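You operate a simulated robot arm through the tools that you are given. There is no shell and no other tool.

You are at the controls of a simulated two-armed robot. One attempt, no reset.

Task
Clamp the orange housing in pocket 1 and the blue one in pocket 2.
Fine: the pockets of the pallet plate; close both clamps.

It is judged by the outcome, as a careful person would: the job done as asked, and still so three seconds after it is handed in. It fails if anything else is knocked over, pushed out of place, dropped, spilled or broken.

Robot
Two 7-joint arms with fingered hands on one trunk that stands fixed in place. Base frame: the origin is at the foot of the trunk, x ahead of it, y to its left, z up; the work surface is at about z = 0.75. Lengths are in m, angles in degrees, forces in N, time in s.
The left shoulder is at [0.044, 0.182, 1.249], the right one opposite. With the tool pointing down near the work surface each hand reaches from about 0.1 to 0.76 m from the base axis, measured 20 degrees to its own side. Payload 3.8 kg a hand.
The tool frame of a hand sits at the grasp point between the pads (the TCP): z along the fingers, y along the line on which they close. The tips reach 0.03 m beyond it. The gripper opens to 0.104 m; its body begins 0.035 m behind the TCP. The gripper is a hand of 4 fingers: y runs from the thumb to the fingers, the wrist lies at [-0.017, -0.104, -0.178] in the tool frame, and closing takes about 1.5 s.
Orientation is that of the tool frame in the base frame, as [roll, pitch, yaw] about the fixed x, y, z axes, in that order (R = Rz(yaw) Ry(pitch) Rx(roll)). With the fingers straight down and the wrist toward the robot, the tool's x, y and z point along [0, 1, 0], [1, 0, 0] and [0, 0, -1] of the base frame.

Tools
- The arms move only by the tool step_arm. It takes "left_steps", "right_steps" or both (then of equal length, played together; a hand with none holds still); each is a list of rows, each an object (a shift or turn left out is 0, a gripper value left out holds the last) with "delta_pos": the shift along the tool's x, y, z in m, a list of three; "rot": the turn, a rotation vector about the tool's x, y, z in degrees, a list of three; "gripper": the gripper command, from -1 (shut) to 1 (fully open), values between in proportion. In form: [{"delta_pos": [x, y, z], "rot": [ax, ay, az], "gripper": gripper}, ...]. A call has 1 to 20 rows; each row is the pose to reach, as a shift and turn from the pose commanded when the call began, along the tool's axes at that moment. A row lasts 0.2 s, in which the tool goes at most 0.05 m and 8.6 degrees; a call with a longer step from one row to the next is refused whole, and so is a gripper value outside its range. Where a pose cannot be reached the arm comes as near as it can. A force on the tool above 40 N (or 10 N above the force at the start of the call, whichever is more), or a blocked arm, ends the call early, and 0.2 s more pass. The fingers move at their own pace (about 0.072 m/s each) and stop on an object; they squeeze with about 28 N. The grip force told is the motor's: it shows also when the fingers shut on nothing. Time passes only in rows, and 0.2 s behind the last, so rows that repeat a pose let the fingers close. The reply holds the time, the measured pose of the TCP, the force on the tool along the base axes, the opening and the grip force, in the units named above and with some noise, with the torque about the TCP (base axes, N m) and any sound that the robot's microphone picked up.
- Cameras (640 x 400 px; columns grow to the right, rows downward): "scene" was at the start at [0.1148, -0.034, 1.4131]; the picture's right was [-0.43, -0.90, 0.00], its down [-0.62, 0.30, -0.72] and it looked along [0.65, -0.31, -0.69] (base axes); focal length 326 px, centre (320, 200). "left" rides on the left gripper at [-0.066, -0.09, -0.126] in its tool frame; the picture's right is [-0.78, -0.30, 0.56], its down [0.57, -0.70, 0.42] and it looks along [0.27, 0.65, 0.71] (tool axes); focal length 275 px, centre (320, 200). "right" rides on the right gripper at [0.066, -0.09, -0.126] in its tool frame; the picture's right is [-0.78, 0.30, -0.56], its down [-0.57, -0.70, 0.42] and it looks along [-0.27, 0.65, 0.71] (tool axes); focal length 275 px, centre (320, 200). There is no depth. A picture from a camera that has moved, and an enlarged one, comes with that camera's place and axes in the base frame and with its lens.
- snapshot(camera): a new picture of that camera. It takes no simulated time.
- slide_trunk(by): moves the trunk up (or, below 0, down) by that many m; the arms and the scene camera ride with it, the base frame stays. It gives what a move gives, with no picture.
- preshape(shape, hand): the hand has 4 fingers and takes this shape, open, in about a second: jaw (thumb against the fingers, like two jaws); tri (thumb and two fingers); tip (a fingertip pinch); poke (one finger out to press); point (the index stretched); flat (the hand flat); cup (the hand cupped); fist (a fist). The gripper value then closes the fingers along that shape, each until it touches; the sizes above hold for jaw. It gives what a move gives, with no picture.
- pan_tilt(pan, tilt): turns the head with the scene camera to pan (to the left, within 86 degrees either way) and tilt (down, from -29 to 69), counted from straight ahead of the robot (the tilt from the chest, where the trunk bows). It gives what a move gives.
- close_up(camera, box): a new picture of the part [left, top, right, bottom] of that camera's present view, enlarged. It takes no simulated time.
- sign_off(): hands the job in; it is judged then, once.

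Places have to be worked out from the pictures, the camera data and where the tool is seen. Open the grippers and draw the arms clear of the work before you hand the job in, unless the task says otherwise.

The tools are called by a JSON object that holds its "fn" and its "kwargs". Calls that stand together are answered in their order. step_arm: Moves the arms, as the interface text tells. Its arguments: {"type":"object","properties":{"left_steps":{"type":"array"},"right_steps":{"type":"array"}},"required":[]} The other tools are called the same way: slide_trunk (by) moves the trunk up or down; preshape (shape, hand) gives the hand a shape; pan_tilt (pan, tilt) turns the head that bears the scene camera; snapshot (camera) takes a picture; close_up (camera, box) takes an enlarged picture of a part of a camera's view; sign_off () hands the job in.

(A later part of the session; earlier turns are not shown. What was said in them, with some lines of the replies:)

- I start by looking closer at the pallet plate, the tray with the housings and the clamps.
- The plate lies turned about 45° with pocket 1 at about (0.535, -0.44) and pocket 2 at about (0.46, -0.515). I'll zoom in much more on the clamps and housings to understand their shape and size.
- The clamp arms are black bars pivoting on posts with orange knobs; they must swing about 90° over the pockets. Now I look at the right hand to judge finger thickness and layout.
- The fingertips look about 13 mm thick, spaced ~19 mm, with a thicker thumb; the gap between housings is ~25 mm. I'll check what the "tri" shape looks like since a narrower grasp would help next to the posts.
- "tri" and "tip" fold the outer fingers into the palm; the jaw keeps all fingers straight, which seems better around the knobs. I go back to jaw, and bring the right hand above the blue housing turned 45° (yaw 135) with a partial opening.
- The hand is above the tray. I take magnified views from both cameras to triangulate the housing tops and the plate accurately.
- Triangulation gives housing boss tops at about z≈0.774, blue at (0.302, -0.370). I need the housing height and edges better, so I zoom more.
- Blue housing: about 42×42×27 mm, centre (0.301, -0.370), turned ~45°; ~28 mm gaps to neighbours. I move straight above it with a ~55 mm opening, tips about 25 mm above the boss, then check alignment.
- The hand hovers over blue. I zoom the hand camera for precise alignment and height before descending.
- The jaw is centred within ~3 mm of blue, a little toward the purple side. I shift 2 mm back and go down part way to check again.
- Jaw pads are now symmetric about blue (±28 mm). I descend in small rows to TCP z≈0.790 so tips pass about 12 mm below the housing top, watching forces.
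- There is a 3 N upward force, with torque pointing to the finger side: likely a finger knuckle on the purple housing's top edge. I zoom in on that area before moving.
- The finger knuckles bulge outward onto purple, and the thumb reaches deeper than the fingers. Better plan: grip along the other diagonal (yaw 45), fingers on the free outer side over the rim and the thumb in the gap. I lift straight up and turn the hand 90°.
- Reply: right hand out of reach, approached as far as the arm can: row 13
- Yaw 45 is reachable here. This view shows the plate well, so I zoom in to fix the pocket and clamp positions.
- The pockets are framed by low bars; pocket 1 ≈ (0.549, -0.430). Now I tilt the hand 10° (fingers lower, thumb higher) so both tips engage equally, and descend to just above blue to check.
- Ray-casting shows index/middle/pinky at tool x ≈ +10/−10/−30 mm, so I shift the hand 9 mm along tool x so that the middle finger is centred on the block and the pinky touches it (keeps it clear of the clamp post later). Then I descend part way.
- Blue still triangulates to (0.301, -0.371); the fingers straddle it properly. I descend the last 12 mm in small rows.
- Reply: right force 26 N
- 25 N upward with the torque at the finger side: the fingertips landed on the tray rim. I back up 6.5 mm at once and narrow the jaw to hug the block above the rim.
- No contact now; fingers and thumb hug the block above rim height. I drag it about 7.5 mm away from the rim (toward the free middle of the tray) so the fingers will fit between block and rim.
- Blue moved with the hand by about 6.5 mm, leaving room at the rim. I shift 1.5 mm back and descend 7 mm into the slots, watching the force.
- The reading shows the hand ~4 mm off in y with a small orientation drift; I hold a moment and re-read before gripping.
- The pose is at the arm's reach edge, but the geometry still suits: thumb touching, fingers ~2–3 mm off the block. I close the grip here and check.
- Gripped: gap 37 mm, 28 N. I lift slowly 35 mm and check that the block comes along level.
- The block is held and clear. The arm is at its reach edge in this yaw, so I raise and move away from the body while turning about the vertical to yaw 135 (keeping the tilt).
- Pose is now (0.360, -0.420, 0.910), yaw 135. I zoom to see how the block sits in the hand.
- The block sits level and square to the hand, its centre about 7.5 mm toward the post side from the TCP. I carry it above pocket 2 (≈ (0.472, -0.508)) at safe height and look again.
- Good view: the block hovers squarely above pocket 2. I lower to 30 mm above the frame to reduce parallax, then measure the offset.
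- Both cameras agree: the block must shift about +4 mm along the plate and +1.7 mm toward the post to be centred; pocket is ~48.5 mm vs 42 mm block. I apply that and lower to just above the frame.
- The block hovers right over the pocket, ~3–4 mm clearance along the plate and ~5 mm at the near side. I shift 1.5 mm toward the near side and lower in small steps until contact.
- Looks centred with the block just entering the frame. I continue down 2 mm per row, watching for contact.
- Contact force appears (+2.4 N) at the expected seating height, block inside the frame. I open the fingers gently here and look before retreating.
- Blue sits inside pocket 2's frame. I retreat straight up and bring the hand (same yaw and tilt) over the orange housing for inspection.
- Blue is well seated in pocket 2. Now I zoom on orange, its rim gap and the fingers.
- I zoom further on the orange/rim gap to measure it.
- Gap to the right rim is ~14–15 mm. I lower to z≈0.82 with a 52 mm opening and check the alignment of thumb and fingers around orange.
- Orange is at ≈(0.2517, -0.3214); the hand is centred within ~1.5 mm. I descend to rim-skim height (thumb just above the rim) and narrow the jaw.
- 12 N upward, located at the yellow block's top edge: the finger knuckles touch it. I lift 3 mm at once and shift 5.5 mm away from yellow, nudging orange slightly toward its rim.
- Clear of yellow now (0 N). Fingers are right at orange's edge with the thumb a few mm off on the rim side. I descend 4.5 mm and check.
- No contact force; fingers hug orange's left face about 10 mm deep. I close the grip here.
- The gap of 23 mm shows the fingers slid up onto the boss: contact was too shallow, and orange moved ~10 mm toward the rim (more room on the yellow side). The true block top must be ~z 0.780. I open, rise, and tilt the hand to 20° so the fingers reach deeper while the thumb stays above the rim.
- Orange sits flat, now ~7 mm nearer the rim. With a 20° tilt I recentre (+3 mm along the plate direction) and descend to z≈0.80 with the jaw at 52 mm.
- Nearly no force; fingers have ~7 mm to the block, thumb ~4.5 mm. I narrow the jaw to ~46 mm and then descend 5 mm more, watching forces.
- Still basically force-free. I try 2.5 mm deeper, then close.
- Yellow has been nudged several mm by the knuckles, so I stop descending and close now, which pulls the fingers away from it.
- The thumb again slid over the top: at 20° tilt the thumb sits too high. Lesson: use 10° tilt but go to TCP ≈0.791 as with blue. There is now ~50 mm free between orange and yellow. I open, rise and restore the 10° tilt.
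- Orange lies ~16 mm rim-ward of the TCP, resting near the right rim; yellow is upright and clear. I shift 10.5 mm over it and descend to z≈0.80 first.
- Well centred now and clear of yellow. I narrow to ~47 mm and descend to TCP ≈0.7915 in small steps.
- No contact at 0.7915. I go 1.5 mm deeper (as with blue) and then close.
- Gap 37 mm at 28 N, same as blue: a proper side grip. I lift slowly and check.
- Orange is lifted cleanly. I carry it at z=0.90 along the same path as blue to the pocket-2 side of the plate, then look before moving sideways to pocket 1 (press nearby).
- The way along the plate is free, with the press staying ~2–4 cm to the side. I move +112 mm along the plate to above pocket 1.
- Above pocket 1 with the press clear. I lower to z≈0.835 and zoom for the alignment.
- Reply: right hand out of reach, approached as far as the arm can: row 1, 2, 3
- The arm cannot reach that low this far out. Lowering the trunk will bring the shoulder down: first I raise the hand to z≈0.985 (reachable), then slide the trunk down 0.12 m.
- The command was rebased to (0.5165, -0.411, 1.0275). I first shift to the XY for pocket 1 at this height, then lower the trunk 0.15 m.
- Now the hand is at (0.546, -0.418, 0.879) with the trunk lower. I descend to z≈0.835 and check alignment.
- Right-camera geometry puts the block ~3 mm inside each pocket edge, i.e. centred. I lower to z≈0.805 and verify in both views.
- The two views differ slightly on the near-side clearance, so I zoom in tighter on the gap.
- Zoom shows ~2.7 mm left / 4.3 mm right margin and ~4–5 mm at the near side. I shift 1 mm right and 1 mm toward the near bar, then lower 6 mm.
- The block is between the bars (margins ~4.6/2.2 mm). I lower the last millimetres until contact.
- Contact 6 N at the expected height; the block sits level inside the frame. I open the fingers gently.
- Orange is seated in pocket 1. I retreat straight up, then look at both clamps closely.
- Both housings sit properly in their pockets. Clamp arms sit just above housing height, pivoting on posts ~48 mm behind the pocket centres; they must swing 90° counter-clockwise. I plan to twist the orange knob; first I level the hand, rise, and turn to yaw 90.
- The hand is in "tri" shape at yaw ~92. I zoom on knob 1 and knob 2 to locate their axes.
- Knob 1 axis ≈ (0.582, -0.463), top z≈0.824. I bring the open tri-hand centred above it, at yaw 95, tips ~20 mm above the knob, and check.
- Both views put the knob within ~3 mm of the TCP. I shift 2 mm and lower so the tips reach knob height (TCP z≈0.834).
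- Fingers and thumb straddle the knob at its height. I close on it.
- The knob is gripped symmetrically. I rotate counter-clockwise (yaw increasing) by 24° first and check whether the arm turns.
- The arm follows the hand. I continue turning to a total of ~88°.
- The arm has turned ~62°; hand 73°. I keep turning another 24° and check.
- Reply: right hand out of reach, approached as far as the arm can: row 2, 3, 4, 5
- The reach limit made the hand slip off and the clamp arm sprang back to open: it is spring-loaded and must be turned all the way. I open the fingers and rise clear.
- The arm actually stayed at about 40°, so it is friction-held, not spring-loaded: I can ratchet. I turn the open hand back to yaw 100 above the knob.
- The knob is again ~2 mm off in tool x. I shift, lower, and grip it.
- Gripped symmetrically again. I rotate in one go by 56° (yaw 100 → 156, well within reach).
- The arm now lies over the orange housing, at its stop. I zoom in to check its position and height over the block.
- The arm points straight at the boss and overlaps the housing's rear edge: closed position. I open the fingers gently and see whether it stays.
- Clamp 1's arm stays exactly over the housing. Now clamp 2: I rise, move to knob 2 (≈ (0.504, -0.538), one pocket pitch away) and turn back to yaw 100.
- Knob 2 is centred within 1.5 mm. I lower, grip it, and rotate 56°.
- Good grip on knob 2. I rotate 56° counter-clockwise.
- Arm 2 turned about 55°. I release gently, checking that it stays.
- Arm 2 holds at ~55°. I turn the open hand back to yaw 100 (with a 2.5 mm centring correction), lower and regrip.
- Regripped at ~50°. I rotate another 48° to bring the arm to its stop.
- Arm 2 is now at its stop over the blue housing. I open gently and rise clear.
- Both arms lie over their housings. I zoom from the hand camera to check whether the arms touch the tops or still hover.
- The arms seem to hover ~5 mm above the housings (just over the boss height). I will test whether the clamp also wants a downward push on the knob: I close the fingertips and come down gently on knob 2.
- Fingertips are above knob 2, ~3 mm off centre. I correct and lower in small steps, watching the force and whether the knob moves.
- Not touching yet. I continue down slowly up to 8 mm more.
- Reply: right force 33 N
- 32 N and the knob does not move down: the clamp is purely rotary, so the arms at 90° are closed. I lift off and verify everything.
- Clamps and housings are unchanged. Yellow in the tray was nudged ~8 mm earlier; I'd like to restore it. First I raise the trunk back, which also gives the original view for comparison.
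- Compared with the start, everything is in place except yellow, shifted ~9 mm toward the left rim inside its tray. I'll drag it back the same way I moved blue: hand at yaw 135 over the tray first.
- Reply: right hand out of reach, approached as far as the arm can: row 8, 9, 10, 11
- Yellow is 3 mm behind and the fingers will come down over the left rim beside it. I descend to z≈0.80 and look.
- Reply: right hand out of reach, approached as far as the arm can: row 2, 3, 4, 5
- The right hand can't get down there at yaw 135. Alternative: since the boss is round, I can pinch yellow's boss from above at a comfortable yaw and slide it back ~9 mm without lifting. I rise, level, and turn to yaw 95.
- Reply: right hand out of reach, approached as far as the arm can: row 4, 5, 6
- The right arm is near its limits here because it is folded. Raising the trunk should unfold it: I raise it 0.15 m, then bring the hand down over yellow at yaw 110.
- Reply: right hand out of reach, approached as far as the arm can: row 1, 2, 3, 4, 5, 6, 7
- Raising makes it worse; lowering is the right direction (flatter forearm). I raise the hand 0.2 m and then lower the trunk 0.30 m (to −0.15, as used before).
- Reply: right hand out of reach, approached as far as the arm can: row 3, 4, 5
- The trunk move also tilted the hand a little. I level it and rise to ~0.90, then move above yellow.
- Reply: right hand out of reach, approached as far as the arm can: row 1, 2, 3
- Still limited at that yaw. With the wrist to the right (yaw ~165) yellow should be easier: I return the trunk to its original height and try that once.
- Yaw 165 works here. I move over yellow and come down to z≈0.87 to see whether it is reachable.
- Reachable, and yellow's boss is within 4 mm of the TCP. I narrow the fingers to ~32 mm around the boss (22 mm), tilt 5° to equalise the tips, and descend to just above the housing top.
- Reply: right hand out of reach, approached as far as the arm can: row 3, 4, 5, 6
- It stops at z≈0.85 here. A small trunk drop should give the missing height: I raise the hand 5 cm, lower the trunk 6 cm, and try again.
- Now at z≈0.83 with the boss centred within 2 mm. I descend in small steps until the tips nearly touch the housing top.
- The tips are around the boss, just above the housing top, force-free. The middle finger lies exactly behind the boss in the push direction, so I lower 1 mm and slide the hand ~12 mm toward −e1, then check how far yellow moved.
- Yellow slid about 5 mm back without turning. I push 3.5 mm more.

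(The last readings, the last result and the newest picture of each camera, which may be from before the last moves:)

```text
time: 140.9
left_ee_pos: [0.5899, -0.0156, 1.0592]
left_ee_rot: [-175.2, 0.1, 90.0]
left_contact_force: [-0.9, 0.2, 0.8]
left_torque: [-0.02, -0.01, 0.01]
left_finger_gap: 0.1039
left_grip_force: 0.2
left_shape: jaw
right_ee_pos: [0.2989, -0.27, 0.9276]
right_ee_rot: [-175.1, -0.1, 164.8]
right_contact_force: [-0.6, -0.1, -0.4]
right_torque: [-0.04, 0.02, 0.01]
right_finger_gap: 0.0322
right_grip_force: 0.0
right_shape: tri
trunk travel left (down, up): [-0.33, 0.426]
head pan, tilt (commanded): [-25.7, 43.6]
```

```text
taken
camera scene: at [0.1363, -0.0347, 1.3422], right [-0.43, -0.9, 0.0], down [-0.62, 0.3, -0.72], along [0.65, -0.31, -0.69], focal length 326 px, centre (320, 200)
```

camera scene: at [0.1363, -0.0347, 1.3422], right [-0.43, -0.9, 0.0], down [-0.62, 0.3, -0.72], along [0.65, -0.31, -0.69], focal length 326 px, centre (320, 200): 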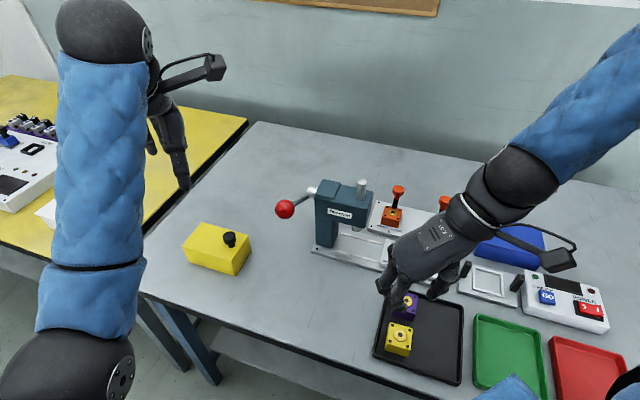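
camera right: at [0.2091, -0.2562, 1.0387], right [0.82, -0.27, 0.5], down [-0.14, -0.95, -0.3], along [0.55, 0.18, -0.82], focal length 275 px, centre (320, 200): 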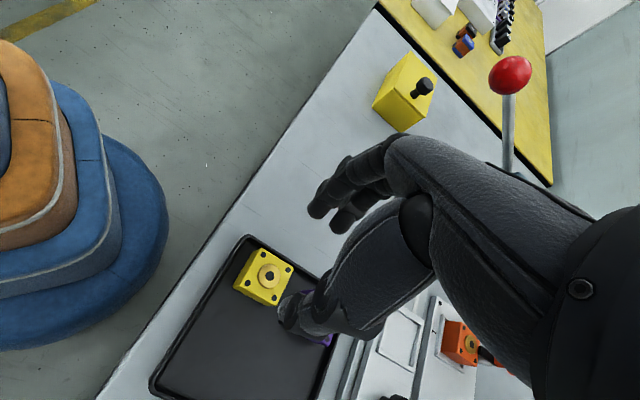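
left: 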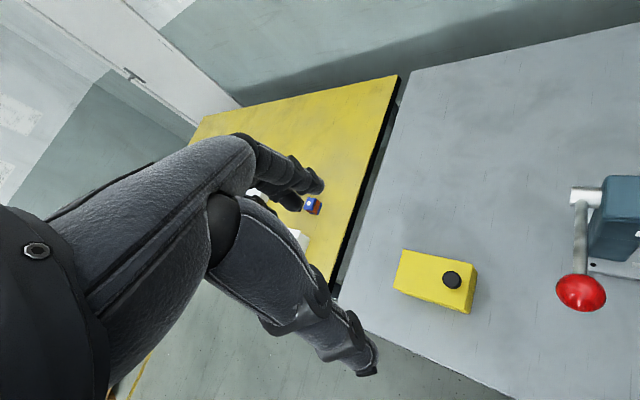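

Now I move the right hand up and away to the side, and return the trunk to its original height for a final comparison view.

{"fn": "step_arm", "kwargs": {"right_steps": [{"delta_pos": [0, 0, -0.05], "gripper": 1}, {"delta_pos": [0, 0, -0.1], "gripper": 1}, {"delta_pos": [-0.02, -0.03, -0.12], "rot": [0, 0, 6], "gripper": 1}, {"delta_pos": [-0.04, -0.06, -0.13], "rot": [0, 0, 12], "gripper": 1}, {"delta_pos": [-0.06, -0.09, -0.13], "rot": [0, 0, 18], "gripper": 1}, {"delta_pos": [-0.08, -0.12, -0.13], "rot": [0, 0, 24], "gripper": 1}, {"delta_pos": [-0.102, -0.1487, -0.13], "rot": [0, 0, 30], "gripper": 1}, {"delta_pos": [-0.102, -0.1487, -0.13], "rot": [0, 0, 30], "gripper": 1}]}}

{"fn": "slide_trunk", "kwargs": {"by": 0.07}}

{"fn": "close_up", "kwargs": {"camera": "scene", "box": [350, 280, 470, 390]}}

{"fn": "close_up", "kwargs": {"camera": "scene", "box": [340, 180, 480, 280]}}

{"fn": "snapshot", "kwargs": {"camera": "scene"}}

```text
time: 142.7
left_ee_pos: [0.5897, -0.0167, 1.0597]
left_ee_rot: [-175.2, -0.1, 90.0]
left_contact_force: [0.6, 0.2, -0.8]
left_torque: [-0.02, -0.03, -0.02]
left_finger_gap: 0.1036
left_grip_force: 0.0
left_shape: jaw
right_ee_pos: [0.3619, -0.4287, 1.0699]
right_ee_rot: [-175.7, 2.5, 134.9]
right_contact_force: [-0.1, 0.0, -0.2]
right_torque: [-0.02, -0.01, 0.01]
right_finger_gap: 0.104
right_grip_force: 0.0
right_shape: tri
trunk travel left (down, up): [-0.33, 0.426]
head pan, tilt (commanded): [-25.7, 43.6]
```

```text
time: 143.8
left_ee_pos: [0.5912, -0.0159, 1.1289]
left_ee_rot: [-175.1, 0.0, 90.0]
left_contact_force: [-0.4, -0.2, 0.2]
left_torque: [0.04, -0.02, 0.01]
left_finger_gap: 0.1039
left_grip_force: 0.0
left_shape: jaw
right_ee_pos: [0.3629, -0.4281, 1.1403]
right_ee_rot: [-175.7, 2.4, 135.0]
right_contact_force: [-0.5, -0.7, 0.2]
right_torque: [0.02, -0.02, -0.01]
right_finger_gap: 0.1036
right_grip_force: 0.0
right_shape: tri
trunk travel left (down, up): [-0.4, 0.356]
head pan, tilt (commanded): [-25.7, 43.6]
```

```text
3.64 times, centred on (410, 335) of scene
camera zoom: at [0.1154, -0.0342, 1.4129], right [-0.43, -0.9, 0.0], down [-0.62, 0.3, -0.72], along [0.65, -0.31, -0.69], focal length 1186 px, centre (-7, -291)
```

zoom: 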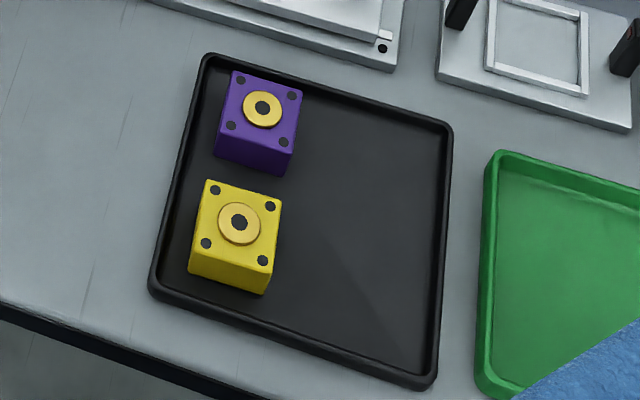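

```text
4.00 times, centred on (410, 230) of scene
camera zoom: at [0.1154, -0.0342, 1.4129], right [-0.43, -0.9, 0.0], down [-0.62, 0.3, -0.72], along [0.65, -0.31, -0.69], focal length 1304 px, centre (-40, 80)
```

zoom: 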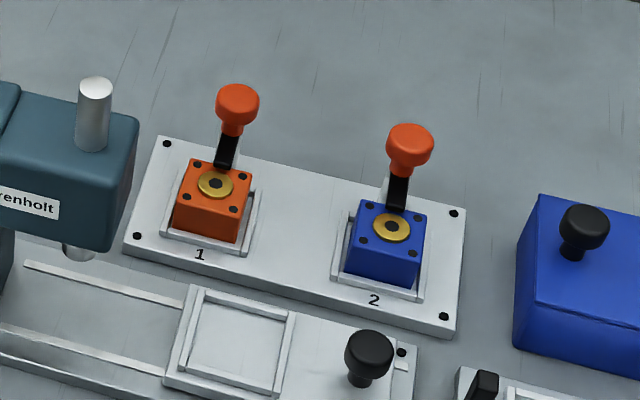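

```text
taken
camera scene: at [0.1154, -0.0342, 1.4129], right [-0.43, -0.9, 0.0], down [-0.62, 0.3, -0.72], along [0.65, -0.31, -0.69], focal length 326 px, centre (320, 200)
```

scene: 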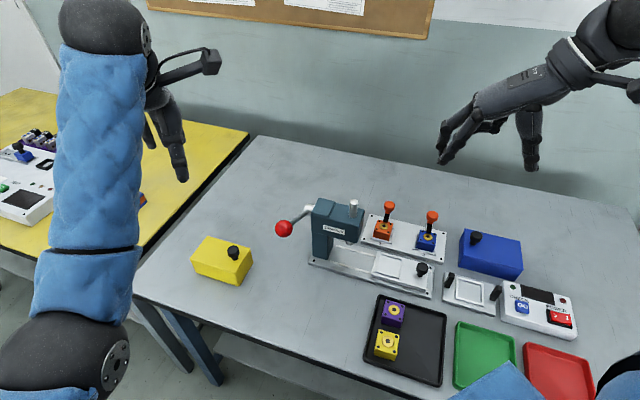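

Yellow is back at its original spot (pixel-for-pixel), the tray, plate and everything else are unchanged. Orange is clamped in pocket 1, blue in pocket 2, both arms swung fully over the housings; hands are open and clear. I hand the job in.

{"fn": "sign_off", "kwargs": {}}

```text
The job is handed in.
```

The orange housing sits in pocket 1 and the blue one in pocket 2, and I handed the job in with both clamp arms swung to their stops over the housings. I had no result back from the judging.

- **Clamps:** Each knob was turned until its arm lay square over its housing. The arms appear to sit a few millimetres above the housing tops rather than pressing on them. Pushing down on knob 2 with about 32 N did not move it, so I took the clamps to be closed by rotation only.
- **Yellow housing:** While picking up orange, the hand pushed the yellow housing about 9 mm sideways in the tray. I slid it back, and in the final camera view it matches its starting position.
- **Other contacts:** The fingers touched the purple and yellow housings and pressed on the tray rim, up to about 25 N. The tray, purple housing and pallet plate look unmoved compared with the first picture.
- **Hands:** Both are open and clear of the table, and the trunk is back at its starting height. The left hand ended about 2 cm further forward, 4 cm lower and tilted 5° from where it began, still above the table.
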